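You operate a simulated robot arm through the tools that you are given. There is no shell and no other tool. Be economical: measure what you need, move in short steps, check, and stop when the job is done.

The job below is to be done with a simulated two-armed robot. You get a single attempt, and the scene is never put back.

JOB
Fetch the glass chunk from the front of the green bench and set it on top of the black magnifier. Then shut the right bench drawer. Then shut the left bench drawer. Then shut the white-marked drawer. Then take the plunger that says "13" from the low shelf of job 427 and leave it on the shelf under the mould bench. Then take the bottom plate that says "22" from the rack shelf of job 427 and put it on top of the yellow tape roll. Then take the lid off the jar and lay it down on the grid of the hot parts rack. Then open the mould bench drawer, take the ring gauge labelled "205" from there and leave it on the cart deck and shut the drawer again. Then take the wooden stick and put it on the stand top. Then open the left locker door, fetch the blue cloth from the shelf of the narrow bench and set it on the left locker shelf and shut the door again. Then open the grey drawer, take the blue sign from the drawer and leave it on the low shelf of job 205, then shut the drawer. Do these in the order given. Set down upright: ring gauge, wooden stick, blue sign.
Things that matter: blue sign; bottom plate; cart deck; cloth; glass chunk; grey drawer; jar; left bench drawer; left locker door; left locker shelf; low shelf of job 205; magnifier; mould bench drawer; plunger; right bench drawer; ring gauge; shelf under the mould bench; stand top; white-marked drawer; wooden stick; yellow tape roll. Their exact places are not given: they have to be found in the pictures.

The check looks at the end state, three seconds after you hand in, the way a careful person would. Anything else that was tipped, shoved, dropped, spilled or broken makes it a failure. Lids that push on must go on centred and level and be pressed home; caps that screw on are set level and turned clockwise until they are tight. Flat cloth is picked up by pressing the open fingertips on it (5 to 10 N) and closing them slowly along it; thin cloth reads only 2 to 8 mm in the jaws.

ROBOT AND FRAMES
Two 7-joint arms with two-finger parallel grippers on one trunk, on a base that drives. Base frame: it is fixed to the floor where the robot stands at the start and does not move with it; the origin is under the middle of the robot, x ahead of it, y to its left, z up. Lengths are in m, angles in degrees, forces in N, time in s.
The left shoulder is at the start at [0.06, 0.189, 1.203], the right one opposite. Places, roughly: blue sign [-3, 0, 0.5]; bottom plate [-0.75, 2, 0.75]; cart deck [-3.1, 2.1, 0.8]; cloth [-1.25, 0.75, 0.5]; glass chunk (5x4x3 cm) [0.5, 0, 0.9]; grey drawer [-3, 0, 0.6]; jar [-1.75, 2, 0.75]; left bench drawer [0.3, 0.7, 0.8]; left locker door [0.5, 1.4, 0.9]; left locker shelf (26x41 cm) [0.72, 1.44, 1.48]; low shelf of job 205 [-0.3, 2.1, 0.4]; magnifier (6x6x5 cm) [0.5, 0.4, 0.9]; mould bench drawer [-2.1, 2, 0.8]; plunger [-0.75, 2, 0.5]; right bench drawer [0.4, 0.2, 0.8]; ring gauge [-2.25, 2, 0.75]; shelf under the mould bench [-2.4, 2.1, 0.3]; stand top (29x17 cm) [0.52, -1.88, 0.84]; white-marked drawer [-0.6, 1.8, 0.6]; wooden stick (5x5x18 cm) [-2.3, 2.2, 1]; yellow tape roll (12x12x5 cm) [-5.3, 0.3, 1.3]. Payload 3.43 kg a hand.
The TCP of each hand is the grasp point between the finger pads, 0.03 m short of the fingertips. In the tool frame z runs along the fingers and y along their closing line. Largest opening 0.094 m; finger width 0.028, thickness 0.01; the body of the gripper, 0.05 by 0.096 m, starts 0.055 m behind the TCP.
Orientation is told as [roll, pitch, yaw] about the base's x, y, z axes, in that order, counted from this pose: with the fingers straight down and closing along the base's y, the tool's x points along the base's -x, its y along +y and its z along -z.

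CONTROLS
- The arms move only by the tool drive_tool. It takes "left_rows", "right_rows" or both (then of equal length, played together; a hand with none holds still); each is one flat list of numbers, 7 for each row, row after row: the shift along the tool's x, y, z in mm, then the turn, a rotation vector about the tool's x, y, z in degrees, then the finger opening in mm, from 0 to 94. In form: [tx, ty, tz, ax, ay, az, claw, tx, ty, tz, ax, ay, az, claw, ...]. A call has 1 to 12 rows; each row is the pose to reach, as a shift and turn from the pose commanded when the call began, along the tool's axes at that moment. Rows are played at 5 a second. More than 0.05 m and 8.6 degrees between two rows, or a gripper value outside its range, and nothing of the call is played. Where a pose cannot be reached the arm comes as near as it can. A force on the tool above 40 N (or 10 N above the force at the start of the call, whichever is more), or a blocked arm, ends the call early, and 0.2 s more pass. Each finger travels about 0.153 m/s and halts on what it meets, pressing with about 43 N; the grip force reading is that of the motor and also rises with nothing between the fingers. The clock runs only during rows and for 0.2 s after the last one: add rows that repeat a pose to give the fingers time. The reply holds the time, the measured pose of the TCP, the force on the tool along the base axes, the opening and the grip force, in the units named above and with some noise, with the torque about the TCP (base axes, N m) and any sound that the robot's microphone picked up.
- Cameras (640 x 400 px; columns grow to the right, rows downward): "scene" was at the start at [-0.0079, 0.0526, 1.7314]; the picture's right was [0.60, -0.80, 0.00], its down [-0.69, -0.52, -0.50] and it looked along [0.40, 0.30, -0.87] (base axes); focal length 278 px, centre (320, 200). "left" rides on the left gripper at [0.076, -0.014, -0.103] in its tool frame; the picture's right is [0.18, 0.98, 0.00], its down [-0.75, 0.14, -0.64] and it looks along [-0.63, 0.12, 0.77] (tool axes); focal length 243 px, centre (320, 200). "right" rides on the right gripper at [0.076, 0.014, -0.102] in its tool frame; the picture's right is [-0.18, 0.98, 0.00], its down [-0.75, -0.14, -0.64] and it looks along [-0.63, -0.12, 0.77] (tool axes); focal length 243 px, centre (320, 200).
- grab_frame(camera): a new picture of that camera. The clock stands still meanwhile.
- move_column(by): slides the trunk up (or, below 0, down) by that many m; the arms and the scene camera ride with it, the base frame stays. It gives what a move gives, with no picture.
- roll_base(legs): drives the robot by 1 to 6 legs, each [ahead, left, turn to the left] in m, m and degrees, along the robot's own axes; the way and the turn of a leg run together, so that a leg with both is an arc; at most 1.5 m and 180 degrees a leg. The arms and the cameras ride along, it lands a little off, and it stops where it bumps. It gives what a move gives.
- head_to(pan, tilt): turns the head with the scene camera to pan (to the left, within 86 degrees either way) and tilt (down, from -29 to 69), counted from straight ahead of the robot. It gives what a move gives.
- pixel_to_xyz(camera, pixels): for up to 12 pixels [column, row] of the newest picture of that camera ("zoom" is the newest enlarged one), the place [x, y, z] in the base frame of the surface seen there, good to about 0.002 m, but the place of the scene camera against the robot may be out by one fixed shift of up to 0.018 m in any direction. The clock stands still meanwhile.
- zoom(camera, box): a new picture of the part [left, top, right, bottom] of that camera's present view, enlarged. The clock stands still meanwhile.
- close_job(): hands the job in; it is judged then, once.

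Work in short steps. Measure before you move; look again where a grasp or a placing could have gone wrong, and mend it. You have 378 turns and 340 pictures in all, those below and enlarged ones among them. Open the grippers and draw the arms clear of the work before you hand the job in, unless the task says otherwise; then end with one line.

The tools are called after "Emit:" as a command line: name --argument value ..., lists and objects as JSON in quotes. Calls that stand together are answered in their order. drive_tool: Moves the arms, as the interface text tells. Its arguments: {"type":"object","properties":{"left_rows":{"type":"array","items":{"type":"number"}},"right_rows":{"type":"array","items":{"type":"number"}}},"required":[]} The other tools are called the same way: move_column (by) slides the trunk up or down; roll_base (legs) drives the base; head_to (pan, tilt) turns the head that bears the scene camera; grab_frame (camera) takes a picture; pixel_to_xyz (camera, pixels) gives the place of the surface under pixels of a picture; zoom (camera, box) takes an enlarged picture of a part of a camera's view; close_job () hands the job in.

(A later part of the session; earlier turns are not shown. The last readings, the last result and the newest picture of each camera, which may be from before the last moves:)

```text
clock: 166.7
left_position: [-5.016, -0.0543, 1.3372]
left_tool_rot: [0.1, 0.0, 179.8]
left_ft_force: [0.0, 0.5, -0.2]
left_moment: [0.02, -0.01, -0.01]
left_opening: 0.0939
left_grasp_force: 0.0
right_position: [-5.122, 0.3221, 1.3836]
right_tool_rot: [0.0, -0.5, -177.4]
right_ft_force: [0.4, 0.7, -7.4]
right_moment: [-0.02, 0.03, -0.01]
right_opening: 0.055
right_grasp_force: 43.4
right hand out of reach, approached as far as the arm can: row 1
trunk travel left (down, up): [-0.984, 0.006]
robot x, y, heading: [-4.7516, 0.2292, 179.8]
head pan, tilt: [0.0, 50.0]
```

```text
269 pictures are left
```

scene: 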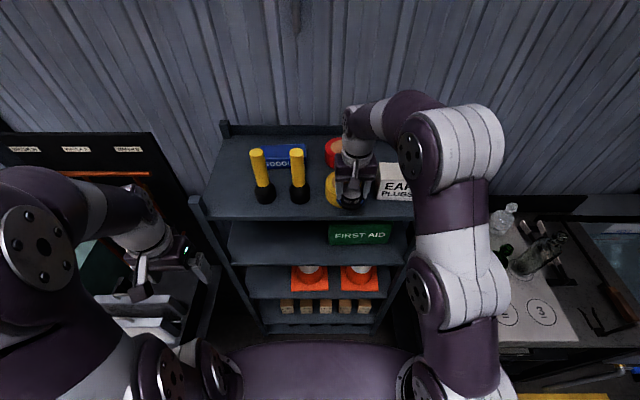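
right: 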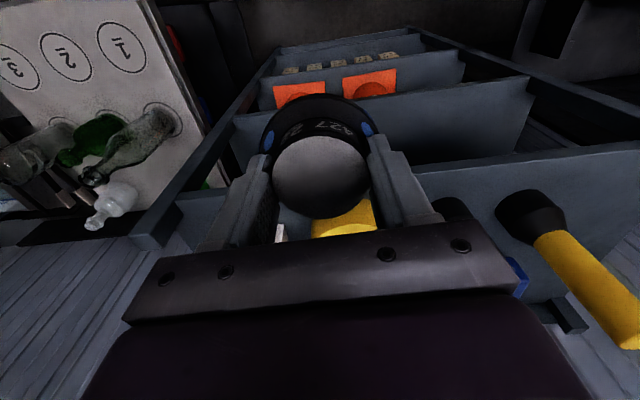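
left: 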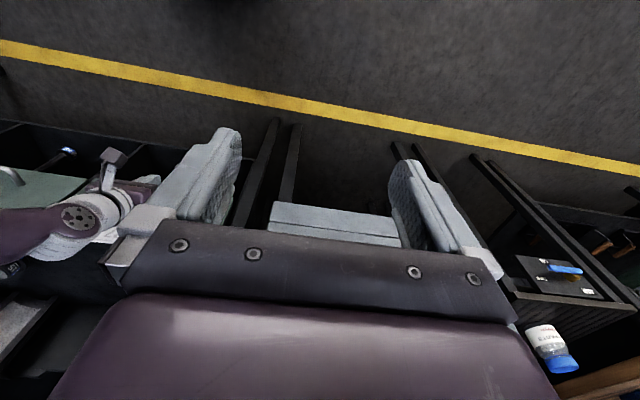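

Emit:
pixel_to_xyz --camera "right" --pixels '[[340, 215], [318, 228], [372, 215], [355, 205], [340, 228], [445, 203]]'

Emit:
roll_base --legs '[[0.12, 0, 0]]'

Emit:
grab_frame --camera "scene"

```text
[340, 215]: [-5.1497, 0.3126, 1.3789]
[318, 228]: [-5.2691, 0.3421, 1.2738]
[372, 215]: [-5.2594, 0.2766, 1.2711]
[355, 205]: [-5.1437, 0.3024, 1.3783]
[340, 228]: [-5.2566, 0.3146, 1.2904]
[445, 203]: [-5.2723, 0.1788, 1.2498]
```

```text
clock: 167.9
left_position: [-5.134, -0.0531, 1.3378]
left_tool_rot: [0.1, -0.2, 179.8]
left_ft_force: [0.8, -0.7, -1.0]
left_moment: [-0.01, 0.05, -0.04]
left_opening: 0.0941
left_grasp_force: 0.1
right_position: [-5.2396, 0.3219, 1.3838]
right_tool_rot: [-0.1, -0.7, -177.5]
right_ft_force: [-0.4, -0.8, -6.9]
right_moment: [-0.01, -0.01, 0.0]
right_opening: 0.0549
right_grasp_force: 42.9
trunk travel left (down, up): [-0.984, 0.006]
robot x, y, heading: [-4.8715, 0.2332, 179.9]
head pan, tilt: [0.0, 50.0]
```

```text
268 pictures are left
```

scene: 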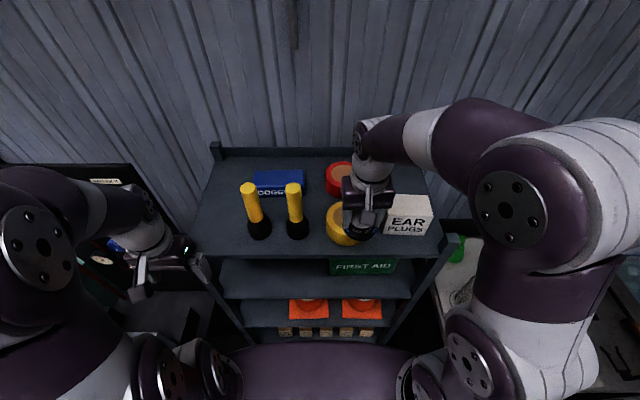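

The roll hasn't moved. I shift the hand 75 mm ahead and 17 mm left to be above the centre, then lower to z 1.348.

Emit:
drive_tool --right_rows '[-20, 8, 5, 0, 0, 0, 35, -45, 17, 10, 0, 0, 0, 35, -74, 17, 12, 0, 0, 0, 35, -74, 17, 24, 0, 0, 0, 35, -74, 17, 36, 0, 0, 0, 35, -74, 17, 36, 0, 0, 0, 35]'

Emit:
grab_frame --camera "right"

```text
clock: 169.3
left_position: [-5.1385, -0.0549, 1.3374]
left_tool_rot: [-0.1, 0.0, 179.9]
left_ft_force: [-0.5, -0.4, 0.0]
left_moment: [-0.03, 0.0, 0.03]
left_opening: 0.094
left_grasp_force: 0.1
right_position: [-5.3171, 0.3, 1.3479]
right_tool_rot: [-0.1, -0.3, -177.4]
right_ft_force: [0.2, -0.7, -7.6]
right_moment: [-0.01, -0.05, -0.02]
right_opening: 0.0549
right_grasp_force: 42.9
right hand out of reach, approached as far as the arm can: row 3
trunk travel left (down, up): [-0.984, 0.006]
robot x, y, heading: [-4.87, 0.2308, 179.9]
head pan, tilt: [0.0, 50.0]
```

```text
267 pictures are left
```

right: 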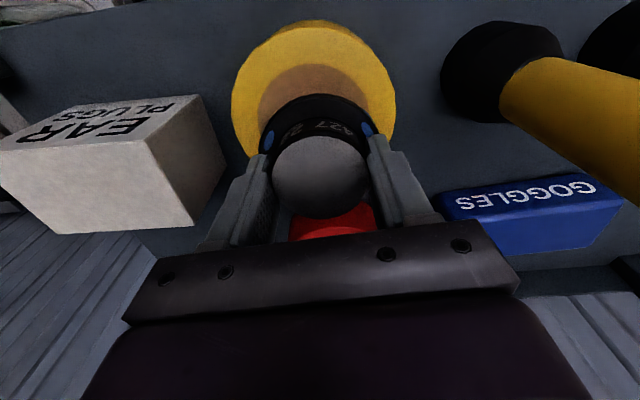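

Emit:
pixel_to_xyz --camera "right" --pixels '[[315, 32], [236, 90], [392, 90], [250, 140], [385, 130], [320, 75]]'

```text
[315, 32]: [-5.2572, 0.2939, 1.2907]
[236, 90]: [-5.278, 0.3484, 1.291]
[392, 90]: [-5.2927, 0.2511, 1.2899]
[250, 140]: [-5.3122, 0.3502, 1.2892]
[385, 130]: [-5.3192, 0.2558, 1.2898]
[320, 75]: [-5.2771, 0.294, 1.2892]
```

Well centred. I lower slowly until contact.

Emit:
drive_tool --right_rows '[0, 0, 4, 0, 0, 0, 35, 0, 0, 7, 0, 0, 0, 35, 0, 0, 9, 0, 0, 0, 35, 0, 0, 10, 0, 0, 0, 35, 0, 0, 11, 0, 0, 0, 35, 0, 0, 12, 0, 0, 0, 35]'

```text
clock: 170.7
left_position: [-5.1377, -0.0542, 1.3366]
left_tool_rot: [0.0, 0.0, 179.9]
left_ft_force: [-0.1, -0.1, -0.7]
left_moment: [0.01, 0.02, -0.01]
left_opening: 0.094
left_grasp_force: 0.1
right_position: [-5.3165, 0.3011, 1.3356]
right_tool_rot: [0.0, -0.3, -177.4]
right_ft_force: [-0.2, 0.6, -7.7]
right_moment: [-0.01, 0.0, 0.0]
right_opening: 0.0551
right_grasp_force: 43.2
trunk travel left (down, up): [-0.984, 0.006]
robot x, y, heading: [-4.8719, 0.2323, 179.9]
head pan, tilt: [0.0, 50.0]
```

No contact yet (-7.7 N); further 1 mm steps.

Emit:
drive_tool --right_rows '[0, 0, 1, 0, 0, 0, 35, 0, 0, 2, 0, 0, 0, 35, 0, 0, 3, 0, 0, 0, 35, 0, 0, 3, 0, 0, 0, 35]'

Emit:
drive_tool --right_rows '[0, 0, 1, 0, 0, 0, 35, 0, 0, 2, 0, 0, 0, 35, 0, 0, 2, 0, 0, 0, 35]'

```text
clock: 171.7
left_position: [-5.1372, -0.0539, 1.3387]
left_tool_rot: [0.0, 0.1, 179.8]
left_ft_force: [0.5, 0.9, 0.1]
left_moment: [0.01, 0.03, 0.01]
left_opening: 0.0941
left_grasp_force: 0.1
right_position: [-5.316, 0.3011, 1.3346]
right_tool_rot: [0.0, -0.7, -177.4]
right_ft_force: [-3.7, 1.6, 16.5]
right_moment: [0.16, -0.62, 0.08]
right_opening: 0.0552
right_grasp_force: 42.6
trunk travel left (down, up): [-0.984, 0.006]
robot x, y, heading: [-4.8724, 0.2313, 179.7]
head pan, tilt: [0.0, 50.0]
```

```text
clock: 172.5
left_position: [-5.1373, -0.0551, 1.3387]
left_tool_rot: [0.0, 0.0, 179.8]
left_ft_force: [0.2, -0.6, 0.5]
left_moment: [0.05, -0.01, 0.0]
left_opening: 0.0941
left_grasp_force: 0.0
right_position: [-5.3163, 0.3014, 1.3317]
right_tool_rot: [0.0, -0.6, -177.4]
right_ft_force: [-10.0, 2.5, 31.0]
right_moment: [0.11, -0.62, 0.06]
right_opening: 0.055
right_grasp_force: 42.4
trunk travel left (down, up): [-0.984, 0.006]
robot x, y, heading: [-4.8696, 0.2335, 180.1]
head pan, tilt: [0.0, 50.0]
```

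Contact firm (31 N). I ease up 2 mm, open, rise 35 mm and retreat.

Emit:
drive_tool --right_rows '[0, 0, -2, 0, 0, 0, 35, 0, 0, -2, 0, 0, 0, 60, 0, 0, -2, 0, 0, 0, 80, 0, 0, -2, 0, 0, 0, 80, 0, 0, -20, 0, 0, 0, 80, 0, 0, -36, 0, 0, 0, 80, 30, 0, -40, 0, 0, 0, 80, 70, 0, -45, 0, 0, 0, 80, 110, 0, -45, 0, 0, 0, 80]'

Emit:
grab_frame --camera "right"

Emit:
grab_frame --camera "scene"

```text
clock: 174.5
left_position: [-5.1347, -0.0533, 1.3381]
left_tool_rot: [0.1, -0.1, 179.8]
left_ft_force: [-0.1, 1.0, 0.2]
left_moment: [0.03, 0.02, 0.04]
left_opening: 0.094
left_grasp_force: 0.1
right_position: [-5.2034, 0.3059, 1.375]
right_tool_rot: [0.0, -0.5, -177.4]
right_ft_force: [0.5, 0.9, 0.2]
right_moment: [0.03, -0.01, -0.01]
right_opening: 0.08
right_grasp_force: 0.0
right hand out of reach, approached as far as the arm can: row 6
trunk travel left (down, up): [-0.984, 0.006]
robot x, y, heading: [-4.8706, 0.2327, 179.6]
head pan, tilt: [0.0, 50.0]
```

```text
266 pictures are left
```

right: 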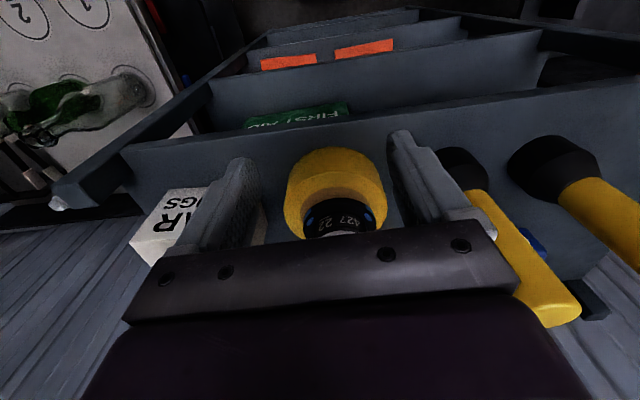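

```text
265 pictures are left
```

scene: 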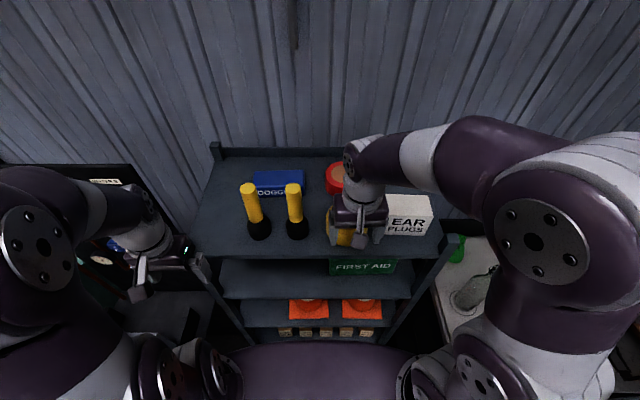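

The "22" plate sits on the yellow roll. I back out 0.7 and turn to face +y, then drive to the hot parts rack.

Emit:
roll_base --legs '[[-0.8, 0, 0], [0, 0, -90], [0.95, 0, 0]]'

Emit:
head_to --pan -50 --tilt 30

Emit:
grab_frame --camera "scene"

```text
clock: 187.2
left_position: [-4.3637, 1.4397, 1.3384]
left_tool_rot: [0.1, -0.2, 90.3]
left_ft_force: [0.2, 0.1, 0.1]
left_moment: [0.0, -0.03, -0.01]
left_opening: 0.0941
left_grasp_force: 0.1
right_position: [-4.0055, 1.5115, 1.3763]
right_tool_rot: [-0.1, -0.4, 93.1]
right_ft_force: [-0.3, 0.8, -1.1]
right_moment: [0.01, 0.03, -0.03]
right_opening: 0.0804
right_grasp_force: 0.0
trunk travel left (down, up): [-0.984, 0.006]
robot x, y, heading: [-4.0781, 1.1805, 90.2]
head pan, tilt: [0.0, 50.0]
```

```text
clock: 188.4
left_position: [-4.3635, 1.4405, 1.3385]
left_tool_rot: [0.0, 0.0, 90.3]
left_ft_force: [-0.3, 0.0, -0.6]
left_moment: [0.02, -0.03, -0.01]
left_opening: 0.0938
left_grasp_force: 0.1
right_position: [-4.0054, 1.5124, 1.3754]
right_tool_rot: [-0.2, -0.5, 93.1]
right_ft_force: [-0.3, 0.4, -0.2]
right_moment: [-0.02, 0.0, -0.04]
right_opening: 0.0802
right_grasp_force: 0.1
trunk travel left (down, up): [-0.984, 0.006]
robot x, y, heading: [-4.0749, 1.1779, 90.0]
head pan, tilt: [-50.0, 30.0]
```

```text
264 pictures are left
```

scene: 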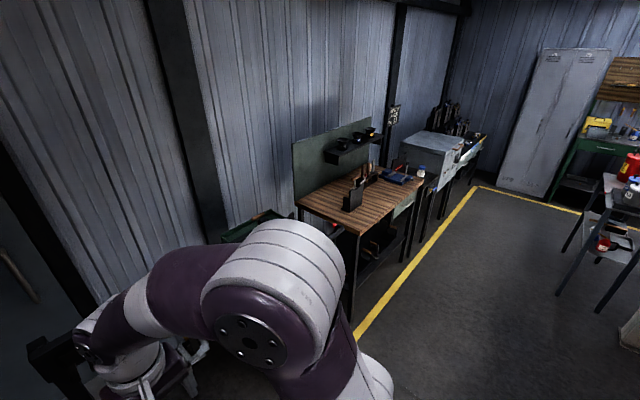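

Path along y≈1.18 is clear. I strafe right 2.35 m and lower the trunk by 0.12.

Emit:
roll_base --legs '[[0, -1.2, 0], [0, -1.15, 0]]'

Emit:
move_column --by -0.12

Emit:
head_to --pan 0 --tilt 40

Emit:
grab_frame --camera "scene"

```text
clock: 199.8
left_position: [-2.0246, 1.4387, 1.338]
left_tool_rot: [0.0, 0.0, 89.7]
left_ft_force: [0.1, 0.5, 0.0]
left_moment: [0.0, -0.02, 0.01]
left_opening: 0.094
left_grasp_force: 0.1
right_position: [-1.6658, 1.5075, 1.3747]
right_tool_rot: [-0.1, -0.3, 92.5]
right_ft_force: [0.9, -0.3, 0.1]
right_moment: [0.02, -0.01, 0.02]
right_opening: 0.08
right_grasp_force: 0.1
trunk travel left (down, up): [-0.984, 0.006]
robot x, y, heading: [-1.7405, 1.1719, 89.6]
head pan, tilt: [-50.0, 30.0]
```

```text
clock: 201.3
left_position: [-2.0249, 1.4403, 1.2185]
left_tool_rot: [-0.1, 0.0, 89.6]
left_ft_force: [-0.1, 0.0, 0.3]
left_moment: [0.01, -0.01, 0.0]
left_opening: 0.0939
left_grasp_force: 0.1
right_position: [-1.6641, 1.5089, 1.2548]
right_tool_rot: [0.0, -0.5, 92.5]
right_ft_force: [-0.5, -0.3, -0.2]
right_moment: [0.01, 0.0, 0.01]
right_opening: 0.08
right_grasp_force: 0.1
trunk travel left (down, up): [-0.864, 0.126]
robot x, y, heading: [-1.7395, 1.1711, 89.8]
head pan, tilt: [-50.0, 30.0]
```

```text
clock: 202.5
left_position: [-2.0223, 1.4403, 1.2184]
left_tool_rot: [0.0, 0.0, 89.7]
left_ft_force: [-1.2, -0.2, 0.4]
left_moment: [0.02, -0.02, 0.02]
left_opening: 0.0942
left_grasp_force: 0.1
right_position: [-1.6647, 1.508, 1.2547]
right_tool_rot: [-0.1, -0.4, 92.5]
right_ft_force: [0.5, 0.6, -0.5]
right_moment: [-0.01, 0.0, 0.0]
right_opening: 0.0798
right_grasp_force: 0.0
trunk travel left (down, up): [-0.864, 0.126]
robot x, y, heading: [-1.7391, 1.1705, 89.8]
head pan, tilt: [0.0, 40.0]
```

```text
263 pictures are left
```

scene: 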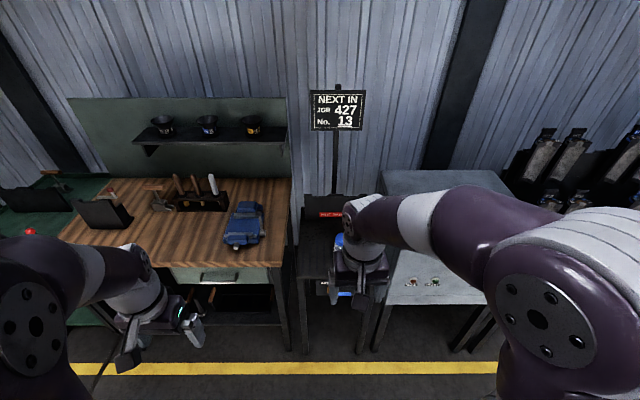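

The hand covers the jar; I look with the right camera.

Emit:
grab_frame --camera "right"

```text
262 pictures are left
```

right: 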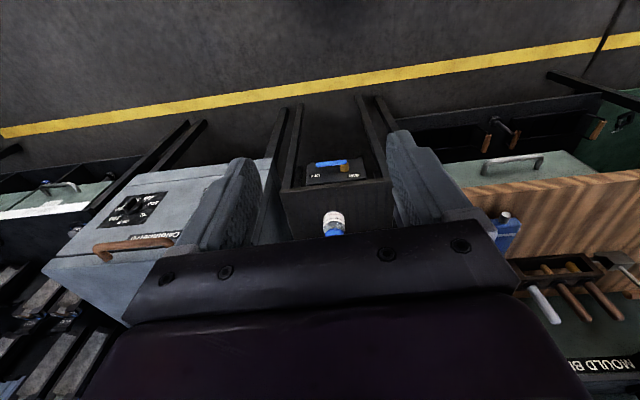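

Jar at (334,222). I drive 0.22 ahead and lower the hand 0.15 to look at the jar.

Emit:
roll_base --legs '[[0.22, -0.02, 0]]'

Emit:
drive_tool --right_rows '[-40, 0, 20, 0, 0, 0, 94, -80, 0, 45, 0, 0, -2, 94, -120, 0, 70, 0, 0.4, -2.5, 94, -150, 0, 100, 0, 0.4, -2.5, 94, -150, 0, 130, 0, 0.4, -2.5, 94]'

Emit:
grab_frame --camera "right"

```text
clock: 204.2
left_position: [-2.0029, 1.6565, 1.2183]
left_tool_rot: [0.0, -0.2, 89.7]
left_ft_force: [-0.7, -0.2, 0.4]
left_moment: [0.0, -0.03, 0.0]
left_opening: 0.0941
left_grasp_force: 0.0
right_position: [-1.6431, 1.7246, 1.2551]
right_tool_rot: [-0.1, -0.5, 92.5]
right_ft_force: [-0.8, 0.5, 0.0]
right_moment: [0.01, 0.0, -0.04]
right_opening: 0.0803
right_grasp_force: 0.2
trunk travel left (down, up): [-0.864, 0.126]
robot x, y, heading: [-1.7169, 1.3926, 89.7]
head pan, tilt: [0.0, 40.0]
```

```text
clock: 205.4
left_position: [-2.0024, 1.6569, 1.2187]
left_tool_rot: [0.0, 0.0, 89.7]
left_ft_force: [0.1, 0.3, 0.5]
left_moment: [-0.02, 0.01, -0.01]
left_opening: 0.094
left_grasp_force: 0.0
right_position: [-1.6499, 1.8779, 1.126]
right_tool_rot: [-0.1, 0.0, 94.9]
right_ft_force: [-1.0, 0.7, 0.6]
right_moment: [0.01, -0.01, -0.03]
right_opening: 0.094
right_grasp_force: 0.1
trunk travel left (down, up): [-0.864, 0.126]
robot x, y, heading: [-1.7182, 1.3944, 89.6]
head pan, tilt: [0.0, 40.0]
```

```text
261 pictures are left
```

right: 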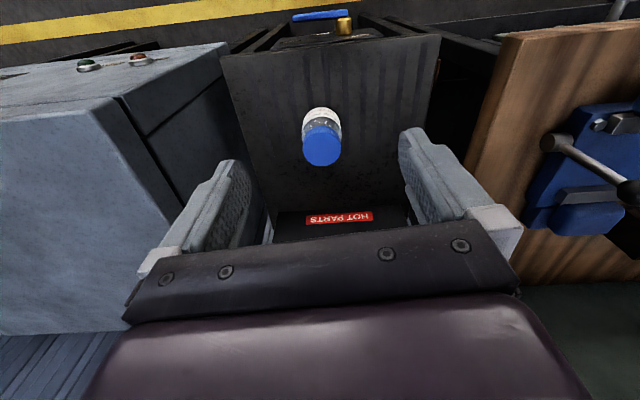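

The jar's blue lid is at (322,145). I measure it and the free grid areas.

Emit:
pixel_to_xyz --camera "right" --pixels '[[322, 148], [304, 148], [341, 148], [322, 133], [322, 164], [322, 115], [400, 130], [400, 80], [260, 100], [380, 180], [222, 60], [440, 40]]'

Emit:
zoom --camera "right" --box '[210, 20, 450, 220]'

```text
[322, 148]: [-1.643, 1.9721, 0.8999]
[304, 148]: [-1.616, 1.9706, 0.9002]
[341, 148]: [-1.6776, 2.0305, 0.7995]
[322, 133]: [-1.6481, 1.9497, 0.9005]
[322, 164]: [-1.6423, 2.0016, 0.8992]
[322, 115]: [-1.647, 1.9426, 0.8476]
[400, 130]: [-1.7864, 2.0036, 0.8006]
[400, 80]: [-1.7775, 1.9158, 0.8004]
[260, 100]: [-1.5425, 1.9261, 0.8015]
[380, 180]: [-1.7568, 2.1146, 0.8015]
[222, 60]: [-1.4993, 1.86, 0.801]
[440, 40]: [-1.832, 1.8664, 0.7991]
```

```text
2.00 times, centred on (330, 120) of right
```

zoom: 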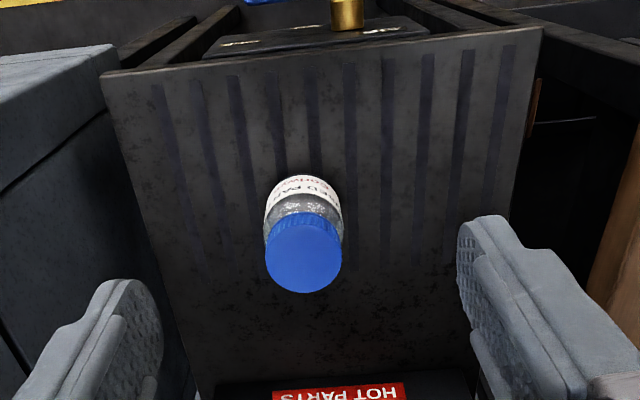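

Lid top z 0.900, centre about (-1.644,1.975), rack surface z 0.80. I measure the lid's lower edge on its front side.

Emit:
pixel_to_xyz --camera "zoom" --pixels '[[304, 205], [304, 212], [304, 218], [304, 224], [304, 230], [304, 236], [267, 260], [342, 262], [304, 292], [304, 178]]'

Emit:
zoom --camera "right" --box '[290, 95, 354, 175]'

```text
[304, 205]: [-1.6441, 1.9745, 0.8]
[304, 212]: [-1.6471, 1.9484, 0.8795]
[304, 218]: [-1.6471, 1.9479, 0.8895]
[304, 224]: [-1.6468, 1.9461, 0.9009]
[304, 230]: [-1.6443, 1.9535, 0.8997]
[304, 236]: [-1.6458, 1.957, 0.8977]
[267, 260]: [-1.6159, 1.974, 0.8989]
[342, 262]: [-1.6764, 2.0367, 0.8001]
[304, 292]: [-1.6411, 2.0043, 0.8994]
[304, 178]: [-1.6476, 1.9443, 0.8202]
```

```text
5.00 times, centred on (322, 135) of right
```

zoom: 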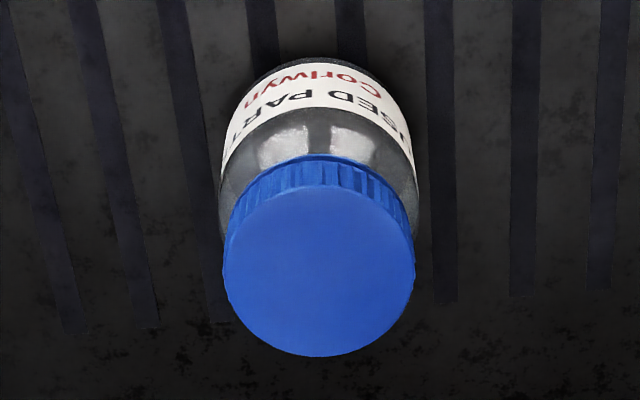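

Lid spans z 0.878–0.900 (knurled, so probably a screw cap). I drive 0.1 ahead and bring the right hand over the lid.

Emit:
roll_base --legs '[[0.1, 0, 0]]'

Emit:
drive_tool --right_rows '[0, -10, 45, 0, 0, 0, 94, 0, -14, 90, 0, 0, 0, 94, 0, -14, 130, 0, 0, 0, 94]'

Emit:
grab_frame --camera "right"

```text
clock: 206.6
left_position: [-2.0022, 1.7553, 1.2179]
left_tool_rot: [0.0, -0.1, 89.6]
left_ft_force: [0.1, 0.8, 0.5]
left_moment: [-0.02, -0.03, 0.01]
left_opening: 0.0941
left_grasp_force: 0.0
right_position: [-1.6491, 1.9736, 1.1268]
right_tool_rot: [-0.1, -0.2, 95.0]
right_ft_force: [-0.4, -0.1, 0.0]
right_moment: [-0.01, 0.0, 0.02]
right_opening: 0.094
right_grasp_force: 0.0
trunk travel left (down, up): [-0.864, 0.126]
robot x, y, heading: [-1.7182, 1.4887, 89.9]
head pan, tilt: [0.0, 40.0]
```

```text
clock: 207.4
left_position: [-2.0021, 1.758, 1.2181]
left_tool_rot: [0.0, 0.2, 89.6]
left_ft_force: [-0.9, 1.0, -0.4]
left_moment: [-0.02, 0.02, -0.02]
left_opening: 0.0941
left_grasp_force: 0.0
right_position: [-1.6345, 1.9777, 0.9965]
right_tool_rot: [-0.1, 0.0, 95.0]
right_ft_force: [0.3, 0.4, 0.2]
right_moment: [0.0, -0.01, -0.01]
right_opening: 0.094
right_grasp_force: 0.0
trunk travel left (down, up): [-0.864, 0.126]
robot x, y, heading: [-1.7189, 1.4893, 89.6]
head pan, tilt: [0.0, 40.0]
```

```text
258 pictures are left
```

right: 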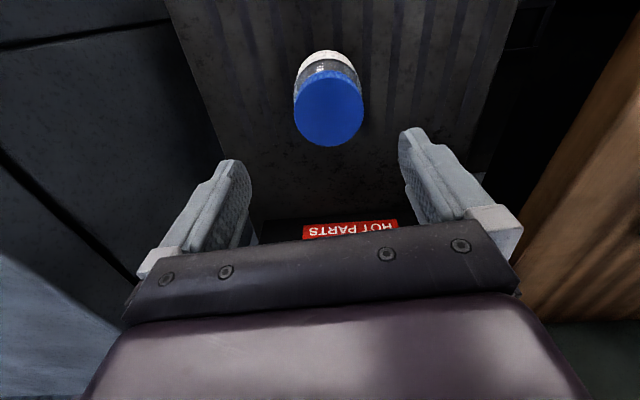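

Emit:
pixel_to_xyz --camera "right" --pixels '[[328, 108], [295, 108], [361, 105], [328, 76], [328, 143], [312, 140], [325, 58]]'

```text
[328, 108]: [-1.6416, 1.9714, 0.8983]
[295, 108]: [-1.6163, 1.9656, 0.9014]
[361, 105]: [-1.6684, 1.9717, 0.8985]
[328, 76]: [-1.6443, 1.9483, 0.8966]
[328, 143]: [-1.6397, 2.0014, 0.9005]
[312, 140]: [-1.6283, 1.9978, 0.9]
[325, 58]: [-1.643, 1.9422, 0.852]
```

Lid centre (-1.6425,1.974). I lower to TCP 0.911 and grip the lid.

Emit:
drive_tool --right_rows '[2, 5, 40, 0, 0, 0, 94, 3, 8, 75, 0, 0, 0, 94, 3, 8, 86, 0, 0, 0, 94, 3, 8, 86, 0, 0, 0, 75, 3, 8, 86, 0, 0, 0, 55, 3, 8, 86, 0, 0, 0, 50, 3, 8, 86, 0, 0, 0, 50]'

Emit:
grab_frame --camera "right"

```text
clock: 209.0
left_position: [-2.0029, 1.7567, 1.2174]
left_tool_rot: [0.0, 0.0, 89.7]
left_ft_force: [0.3, 0.5, 0.3]
left_moment: [0.03, 0.03, 0.0]
left_opening: 0.0938
left_grasp_force: 0.0
right_position: [-1.6427, 1.9721, 0.9088]
right_tool_rot: [-0.1, -0.2, 95.0]
right_ft_force: [-0.7, -2.2, -0.4]
right_moment: [-0.04, 0.07, 0.01]
right_opening: 0.0552
right_grasp_force: 42.8
trunk travel left (down, up): [-0.864, 0.126]
robot x, y, heading: [-1.7165, 1.4899, 89.6]
head pan, tilt: [0.0, 40.0]
```

```text
257 pictures are left
```

right: 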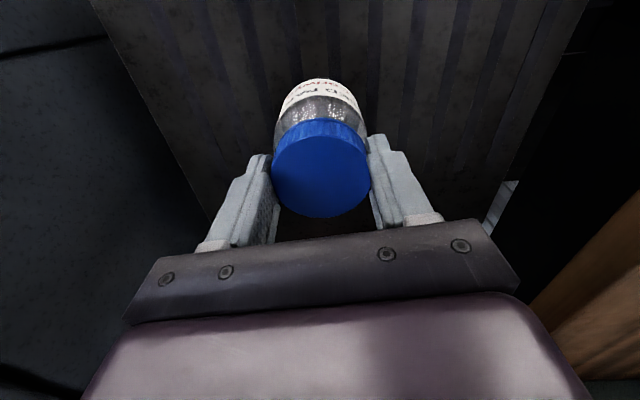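

Gripped at 55 mm. I try a careful 16° counter-clockwise twist (az negative) to see whether the jar turns along.

Emit:
drive_tool --right_rows '[0, 0, 0, 0, 0, -4, 45, 0, 0, 0, 0, 0, -8, 45, 0, 0, 0, 0, 0, -12, 45, 0, 0, 0, 0, 0, -16, 45]'

Emit:
grab_frame --camera "right"

```text
clock: 210.0
left_position: [-2.0027, 1.7563, 1.2171]
left_tool_rot: [0.0, 0.0, 89.7]
left_ft_force: [-0.3, -0.2, 0.5]
left_moment: [-0.02, -0.02, -0.03]
left_opening: 0.0939
left_grasp_force: 0.0
right_position: [-1.6419, 1.9732, 0.9099]
right_tool_rot: [-0.1, 0.0, 111.0]
right_ft_force: [-0.5, 1.3, -1.7]
right_moment: [-0.04, -0.05, 0.0]
right_opening: 0.0549
right_grasp_force: 42.9
trunk travel left (down, up): [-0.864, 0.126]
robot x, y, heading: [-1.7152, 1.4901, 89.9]
head pan, tilt: [0.0, 40.0]
```

```text
256 pictures are left
```

right: 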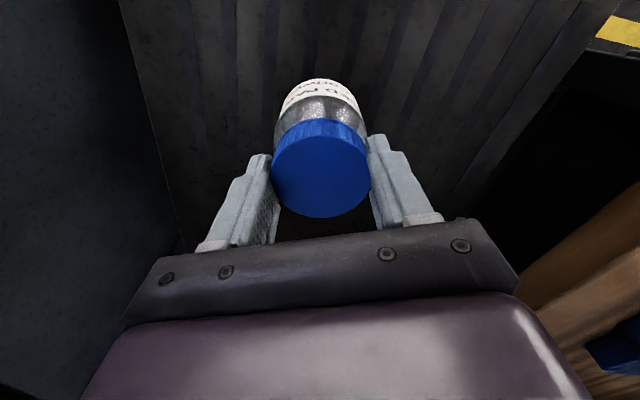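

The jar turned along. I test a 6 mm lift to see whether the lid is loose.

Emit:
drive_tool --right_rows '[0, 0, -2, 0, 0, 0, 45, 0, 0, -4, 0, 0, 0, 45, 0, 0, -6, 0, 0, 0, 45, 0, 0, -6, 0, 0, 0, 45]'

Emit:
grab_frame --camera "right"

```text
clock: 211.0
left_position: [-2.0023, 1.7566, 1.2186]
left_tool_rot: [0.0, 0.1, 89.7]
left_ft_force: [0.4, -0.2, 1.1]
left_moment: [-0.02, 0.0, 0.0]
left_opening: 0.0941
left_grasp_force: 0.1
right_position: [-1.6416, 1.9738, 0.9158]
right_tool_rot: [-0.1, 0.0, 110.9]
right_ft_force: [-0.3, -0.3, -1.0]
right_moment: [-0.04, -0.04, 0.04]
right_opening: 0.055
right_grasp_force: 43.0
trunk travel left (down, up): [-0.864, 0.126]
robot x, y, heading: [-1.7184, 1.4912, 89.7]
head pan, tilt: [0.0, 40.0]
```

```text
255 pictures are left
```

right: 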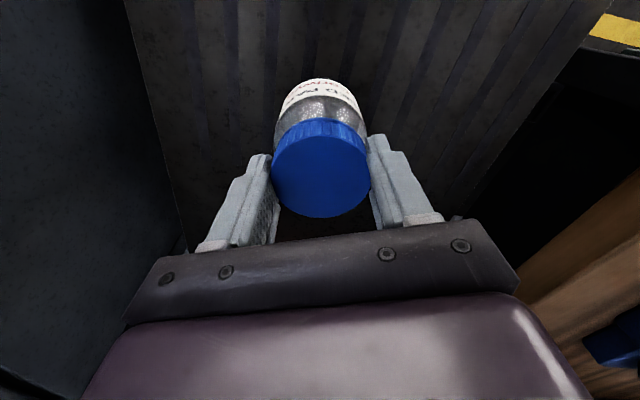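

The jar lifts along with the lid (~1 N): the cap is screwed on, so the left hand must hold the jar. I set it back down, twist back and release.

Emit:
drive_tool --right_rows '[0, 0, 4, 0, 0, 0, 45, 0, 0, 6, 0, 0, 0, 45, 0, 0, 6, 0, 0, 5, 45, 0, 0, 6, 0, 0, 10, 45, 0, 0, 6, 0, 0, 16, 45, 0, 0, 6, 0, 0, 16, 70, 0, 0, 6, 0, 0, 16, 94, 0, 0, 6, 0, 0, 16, 94, 0, 0, -40, 0, 0, 16, 94, 0, 0, -85, 0, 0, 16, 94, 0, 0, -130, 0, 0, 16, 94]'

Emit:
roll_base --legs '[[0, -0.11, 0]]'

Emit:
grab_frame --camera "right"

Emit:
grab_frame --camera "left"

```text
clock: 213.4
left_position: [-2.0024, 1.7558, 1.2181]
left_tool_rot: [-0.1, -0.1, 89.8]
left_ft_force: [0.1, 0.0, -0.5]
left_moment: [0.03, 0.04, 0.0]
left_opening: 0.0937
left_grasp_force: 0.0
right_position: [-1.6419, 1.9709, 1.0452]
right_tool_rot: [0.0, 0.1, 95.0]
right_ft_force: [-0.6, 0.8, -0.5]
right_moment: [-0.01, 0.0, 0.02]
right_opening: 0.0939
right_grasp_force: 0.1
trunk travel left (down, up): [-0.864, 0.126]
robot x, y, heading: [-1.7197, 1.4887, 89.7]
head pan, tilt: [0.0, 40.0]
```

```text
clock: 214.6
left_position: [-1.8931, 1.7551, 1.2178]
left_tool_rot: [0.0, 0.0, 89.7]
left_ft_force: [-0.3, 0.4, -0.1]
left_moment: [-0.05, 0.0, 0.01]
left_opening: 0.0938
left_grasp_force: 0.1
right_position: [-1.5335, 1.9711, 1.0443]
right_tool_rot: [0.0, -0.1, 95.0]
right_ft_force: [-0.2, 0.1, 0.2]
right_moment: [0.03, 0.01, 0.02]
right_opening: 0.094
right_grasp_force: 0.1
trunk travel left (down, up): [-0.864, 0.126]
robot x, y, heading: [-1.6122, 1.4926, 89.7]
head pan, tilt: [0.0, 40.0]
```

```text
254 pictures are left
```

right: 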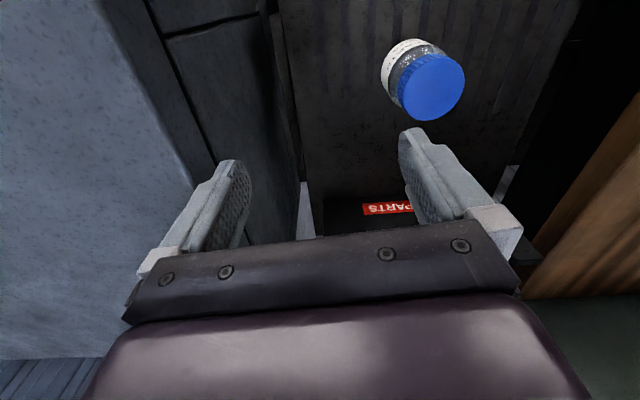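

```text
253 pictures are left
```

left: 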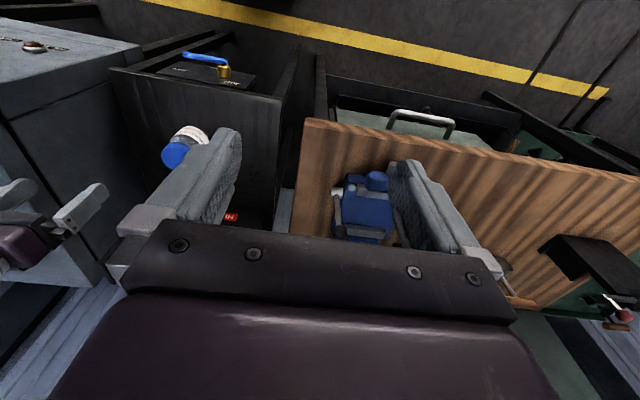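

Left hand is free to approach. I bring it tilted 50° forward to a pre-grasp point in front of the jar while the right hand lifts clear.

Emit:
drive_tool --left_rows '[-6, -33, 31, 0, -7, 0, 94, -13, -66, 62, 0, -14, 0, 94, -19, -100, 93, 0, -21, 0, 94, -26, -133, 124, 0, -28, 0, 94, -32, -166, 155, 0, -35, 0, 94, -38, -200, 186, 0, -42, 0, 94, -45, -233, 218, 0, -50, 0, 94, -45, -233, 218, 0, -50, 0, 94]' --right_rows '[10, -8, -20, 0, 0, 0, 94, 20, -16, -40, 0, 0, 0, 94, 30, -24, -60, 0, 0, 0, 94, 40, -32, -80, 0, 0, 0, 94, 50, -40, -100, 0, 0, 0, 94, 50, -50, -100, 0, 0, 0, 94, 50, -50, -100, 0, 0, 0, 94, 50, -50, -100, 0, 0, 0, 94]'

Emit:
grab_frame --camera "left"

Emit:
grab_frame --camera "scene"

```text
clock: 215.4
left_position: [-1.7853, 1.7828, 1.1254]
left_tool_rot: [1.3, -22.7, 86.9]
left_ft_force: [-0.3, 6.9, 16.3]
left_moment: [-2.67, -0.13, -0.11]
left_opening: 0.0937
left_grasp_force: 0.1
left hand out of reach, approached as far as the arm can: row 3
right_position: [-1.5026, 1.943, 1.11]
right_tool_rot: [0.0, -0.1, 94.9]
right_ft_force: [-1.0, 0.6, 0.2]
right_moment: [-0.04, 0.01, 0.0]
right_opening: 0.094
right_grasp_force: 0.0
trunk travel left (down, up): [-0.864, 0.126]
robot x, y, heading: [-1.6066, 1.4923, 89.8]
head pan, tilt: [0.0, 40.0]
stopped in row 4 (left hand): the force on the tool passed its limit at 540 N (the readings are from after the stop); the commanded pose is now the measured one
```

```text
252 pictures are left
```

left: 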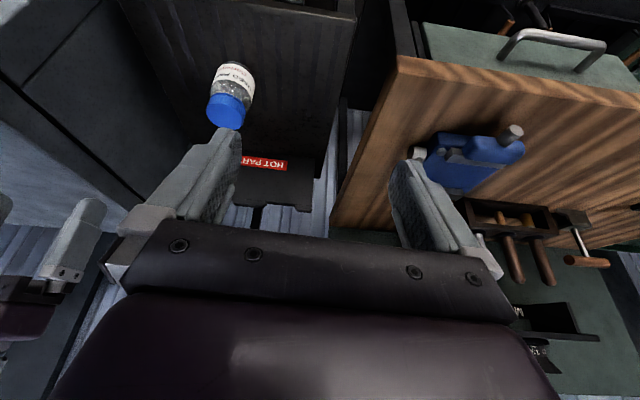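

```text
251 pictures are left
```

scene: 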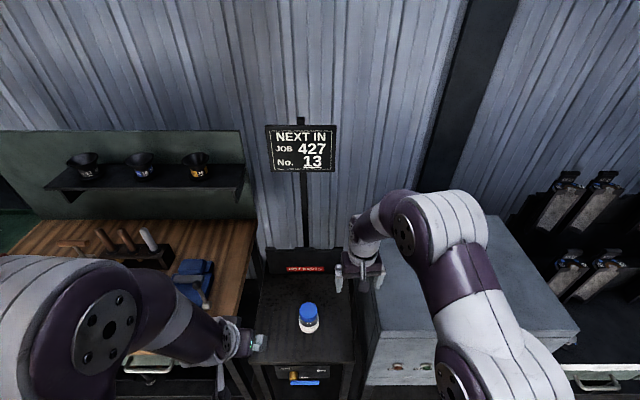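

The left wrist ran into the robot's own body. I back the base 0.12 to make room and then extend forward before tilting further.

Emit:
roll_base --legs '[[-0.12, 0, 0]]'

Emit:
drive_tool --left_rows '[-35, 0, 10, 0, 0, 0, 94, -70, -10, 25, 0, 0, 0, 94, -95, -30, 50, 0, -6, 0, 94, -100, -50, 75, 0, -12, 0, 94, -101, -65, 100, 0, -19, 0, 94, -101, -78, 124, 0, -27, 0, 94, -101, -78, 124, 0, -27, 0, 94]'

Emit:
grab_frame --camera "left"

```text
clock: 216.7
left_position: [-1.7859, 1.6634, 1.1254]
left_tool_rot: [1.2, -22.6, 86.9]
left_ft_force: [-1.0, 22.1, 29.8]
left_moment: [-5.41, -0.18, -0.02]
left_opening: 0.0941
left_grasp_force: 0.1
right_position: [-1.5028, 1.8245, 1.1091]
right_tool_rot: [-0.2, 0.1, 94.9]
right_ft_force: [-0.3, -0.4, -0.1]
right_moment: [0.0, -0.05, -0.03]
right_opening: 0.0939
right_grasp_force: 0.0
trunk travel left (down, up): [-0.864, 0.126]
robot x, y, heading: [-1.6038, 1.3687, 89.5]
head pan, tilt: [0.0, 40.0]
```

```text
clock: 218.3
left_position: [-1.7042, 1.7988, 1.0491]
left_tool_rot: [1.6, -49.7, 86.1]
left_ft_force: [-0.7, 0.0, -0.9]
left_moment: [-0.04, 0.0, 0.03]
left_opening: 0.0944
left_grasp_force: 0.0
right_position: [-1.5048, 1.8242, 1.1112]
right_tool_rot: [-0.1, -0.1, 94.9]
right_ft_force: [-1.2, -1.0, 0.3]
right_moment: [-0.04, 0.0, -0.02]
right_opening: 0.0943
right_grasp_force: 0.1
trunk travel left (down, up): [-0.864, 0.126]
robot x, y, heading: [-1.6063, 1.3697, 89.8]
head pan, tilt: [0.0, 40.0]
```

```text
250 pictures are left
```

left: 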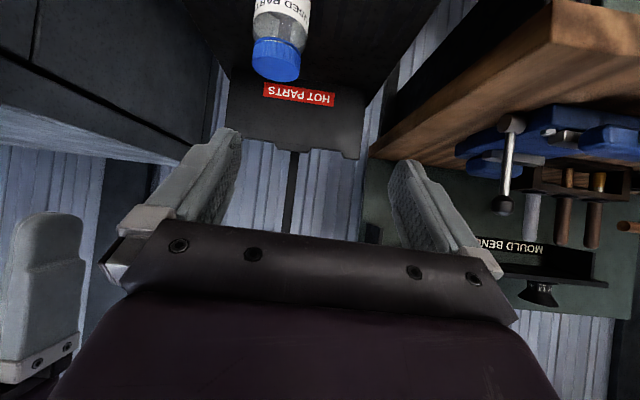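

Now at 50° tilt. I align sideways and advance to about 120 mm from the jar.

Emit:
drive_tool --left_rows '[12, -13, 35, 0, 0, 0, 94, 24, -26, 75, 0, 0, 0, 94, 36, -39, 110, 0, 0, 0, 94, 47, -51, 150, 0, 0, 0, 94, 47, -51, 150, 0, 0, 0, 94]'

Emit:
grab_frame --camera "left"

Emit:
grab_frame --camera "scene"

```text
clock: 219.5
left_position: [-1.6531, 1.8827, 0.9155]
left_tool_rot: [1.9, -49.7, 86.1]
left_ft_force: [-0.3, 0.3, 0.7]
left_moment: [0.05, -0.01, 0.0]
left_opening: 0.0943
left_grasp_force: 0.0
right_position: [-1.5038, 1.8231, 1.1106]
right_tool_rot: [-0.1, -0.1, 95.1]
right_ft_force: [-0.7, 0.2, 0.0]
right_moment: [0.01, -0.01, 0.01]
right_opening: 0.0939
right_grasp_force: 0.0
trunk travel left (down, up): [-0.864, 0.126]
robot x, y, heading: [-1.6117, 1.3742, 89.7]
head pan, tilt: [0.0, 40.0]
```

```text
249 pictures are left
```

left: 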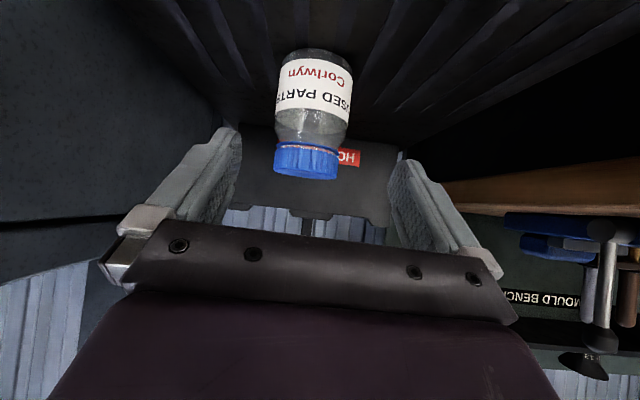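

```text
248 pictures are left
```

scene: 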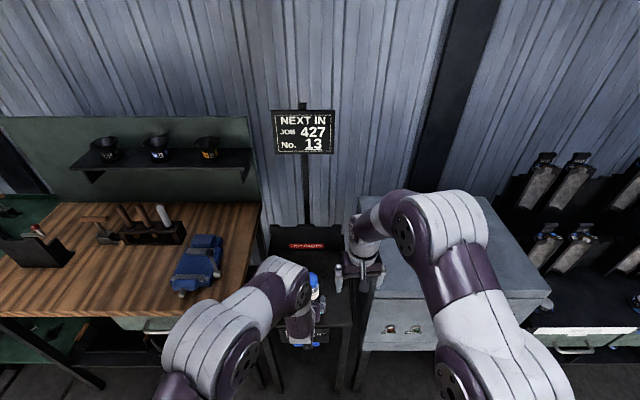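

The jar sits between the fingers' line. I measure its body.

Emit:
pixel_to_xyz --camera "left" --pixels '[[315, 90], [284, 90], [346, 95], [315, 60], [312, 130], [308, 145], [308, 152], [308, 170], [280, 160], [335, 165]]'

```text
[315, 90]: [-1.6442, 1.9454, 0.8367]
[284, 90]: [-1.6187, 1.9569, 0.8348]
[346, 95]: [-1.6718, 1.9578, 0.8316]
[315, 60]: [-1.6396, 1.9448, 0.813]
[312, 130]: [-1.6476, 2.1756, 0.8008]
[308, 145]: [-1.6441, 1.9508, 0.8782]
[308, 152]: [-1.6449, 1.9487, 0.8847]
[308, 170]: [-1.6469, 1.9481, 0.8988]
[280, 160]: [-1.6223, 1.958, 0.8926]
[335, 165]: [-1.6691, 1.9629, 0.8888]
```

Jar axis (-1.645,1.975). I advance 122 mm along the fingers and close on the body.

Emit:
drive_tool --left_rows '[0, -1, 40, 0, 0, 0, 94, 0, -2, 80, 0, 0, 0, 94, 1, -2, 110, 0, 0, 0, 94, 1, -2, 122, 0, 0, 0, 94, 1, -2, 122, 0, 0, 0, 94]'

Emit:
grab_frame --camera "left"

```text
clock: 220.7
left_position: [-1.6469, 1.9758, 0.8357]
left_tool_rot: [1.8, -49.7, 86.1]
left_ft_force: [-0.6, -1.1, 0.5]
left_moment: [0.05, -0.02, -0.01]
left_opening: 0.0941
left_grasp_force: 0.1
right_position: [-1.5045, 1.823, 1.11]
right_tool_rot: [-0.1, 0.0, 94.9]
right_ft_force: [-0.2, -1.2, -0.3]
right_moment: [0.0, 0.04, -0.02]
right_opening: 0.0938
right_grasp_force: 0.0
trunk travel left (down, up): [-0.864, 0.126]
robot x, y, heading: [-1.6057, 1.3678, 89.8]
head pan, tilt: [0.0, 40.0]
```

```text
247 pictures are left
```

left: 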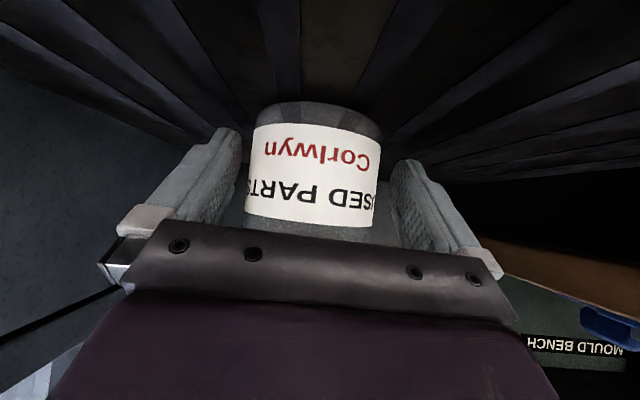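

Centred. I close the left fingers.

Emit:
drive_tool --left_rows '[0, 0, 0, 0, 0, 0, 80, 0, 0, 0, 0, 0, 0, 68, 0, 0, 0, 0, 0, 0, 58, 0, 0, 0, 0, 0, 0, 52, 0, 0, 0, 0, 0, 0, 52]'

Emit:
grab_frame --camera "right"

```text
clock: 221.9
left_position: [-1.6458, 1.9741, 0.8347]
left_tool_rot: [1.9, -49.6, 86.0]
left_ft_force: [-0.4, 0.0, 1.4]
left_moment: [0.04, -0.06, 0.0]
left_opening: 0.0693
left_grasp_force: 42.7
right_position: [-1.5043, 1.8234, 1.1105]
right_tool_rot: [0.0, -0.1, 94.9]
right_ft_force: [0.9, -0.1, 0.9]
right_moment: [0.01, 0.0, -0.03]
right_opening: 0.0942
right_grasp_force: 0.0
trunk travel left (down, up): [-0.864, 0.126]
robot x, y, heading: [-1.6077, 1.3747, 89.9]
head pan, tilt: [0.0, 40.0]
```

```text
246 pictures are left
```

right: 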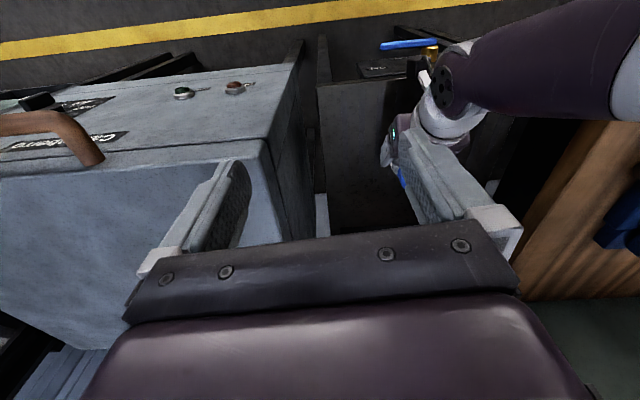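

Jar is held (69 mm). Now the right hand goes over the lid: forward first, turning 32° clockwise for range, then left.

Emit:
drive_tool --right_rows '[-38, -4, 0, 0, 0, 8, 94, -76, -8, 0, 0, 0, 16, 94, -114, -12, 0, 0, 0, 24, 94, -151, -17, 0, 0, 0, 30, 94, -154, 20, 10, 0, 0, 30, 94, -157, 56, 25, 0, 0, 30, 94, -160, 92, 45, 0, 0, 30, 94, -163, 127, 80, 0, 0, 30, 94, -163, 127, 110, 0, 0, 30, 94, -163, 127, 110, 0, 0, 30, 94]'

Emit:
grab_frame --camera "right"

Emit:
grab_frame --camera "scene"

```text
clock: 224.1
left_position: [-1.6466, 1.9749, 0.8345]
left_tool_rot: [1.7, -49.6, 85.9]
left_ft_force: [0.8, 0.8, 1.6]
left_moment: [0.09, -0.05, 0.04]
left_opening: 0.069
left_grasp_force: 43.0
right_position: [-1.6331, 1.9482, 0.9973]
right_tool_rot: [0.0, -0.1, 65.0]
right_ft_force: [0.7, -1.0, -0.2]
right_moment: [0.01, 0.0, -0.02]
right_opening: 0.094
right_grasp_force: 0.1
right hand out of reach, approached as far as the arm can: row 4, 5, 6, 7, 8, 9, 10
trunk travel left (down, up): [-0.864, 0.126]
robot x, y, heading: [-1.6075, 1.3718, 89.9]
head pan, tilt: [0.0, 40.0]
```

```text
245 pictures are left
```

right: 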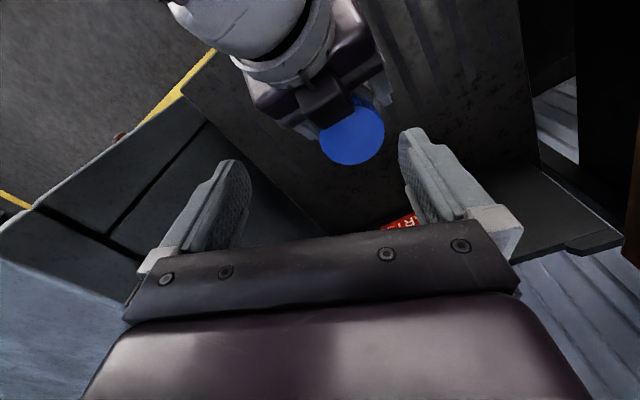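

```text
244 pictures are left
```

scene: 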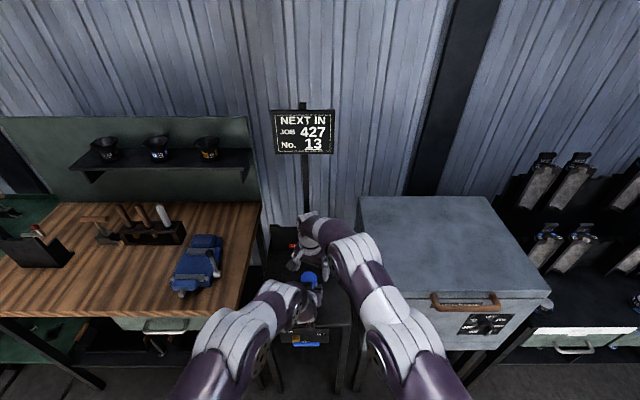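

The right arm is at its reach limit, so I bring the jar nearer: both hands move up 0.12 and back 0.11 together, the left one carrying the jar.

Emit:
drive_tool --left_rows '[0, 0, 0, 0, 0, 0, 52, -5, 0, -40, 0, 0, 0, 52, -10, 0, -80, 0, 0, 0, 52, -15, 0, -120, 0, 0, 0, 52, -20, 0, -161, 0, 0, 0, 52, -20, 0, -161, 0, 0, 0, 52]' --right_rows '[27, -13, -32, 0, 0, 0, 94, 54, -26, -64, 0, 0, 0, 94, 81, -38, -96, 0, 0, 0, 94, 109, -51, -128, 0, 0, 0, 94, 109, -51, -140, 0, 0, 0, 94, 109, -51, -140, 0, 0, 0, 94]'

Emit:
grab_frame --camera "right"

Emit:
grab_frame --camera "scene"

```text
clock: 225.0
left_position: [-1.6483, 1.9044, 0.9066]
left_tool_rot: [1.9, -49.5, 85.6]
left_ft_force: [-0.1, 0.3, -0.1]
left_moment: [0.03, -0.03, -0.01]
left_opening: 0.0692
left_grasp_force: 42.9
right_position: [-1.6321, 1.8492, 1.1098]
right_tool_rot: [0.7, -0.6, 64.2]
right_ft_force: [-3.5, 1.5, -1.8]
right_moment: [-0.15, -0.38, -0.41]
right_opening: 0.0939
right_grasp_force: 0.1
trunk travel left (down, up): [-0.864, 0.126]
robot x, y, heading: [-1.6063, 1.3711, 89.7]
head pan, tilt: [0.0, 40.0]
stopped in row 4 (right hand): the force on the tool passed its limit at 54 N (the readings are from after the stop); the commanded pose is now the measured one
```

```text
243 pictures are left
```

right: 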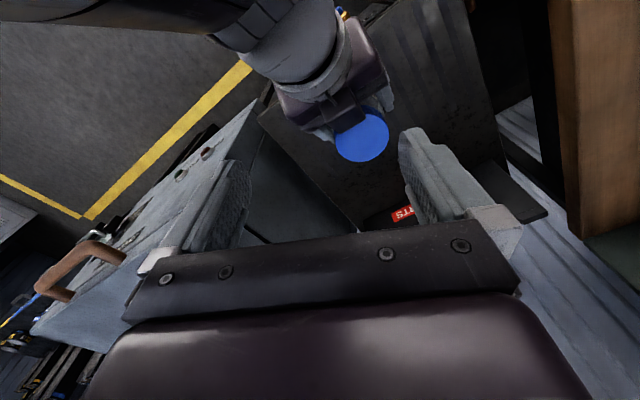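

```text
242 pictures are left
```

scene: 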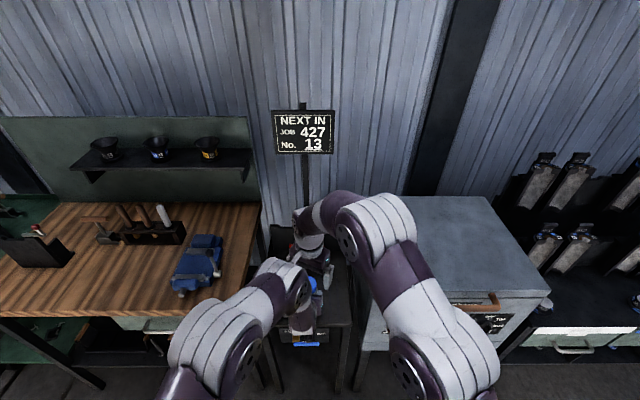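

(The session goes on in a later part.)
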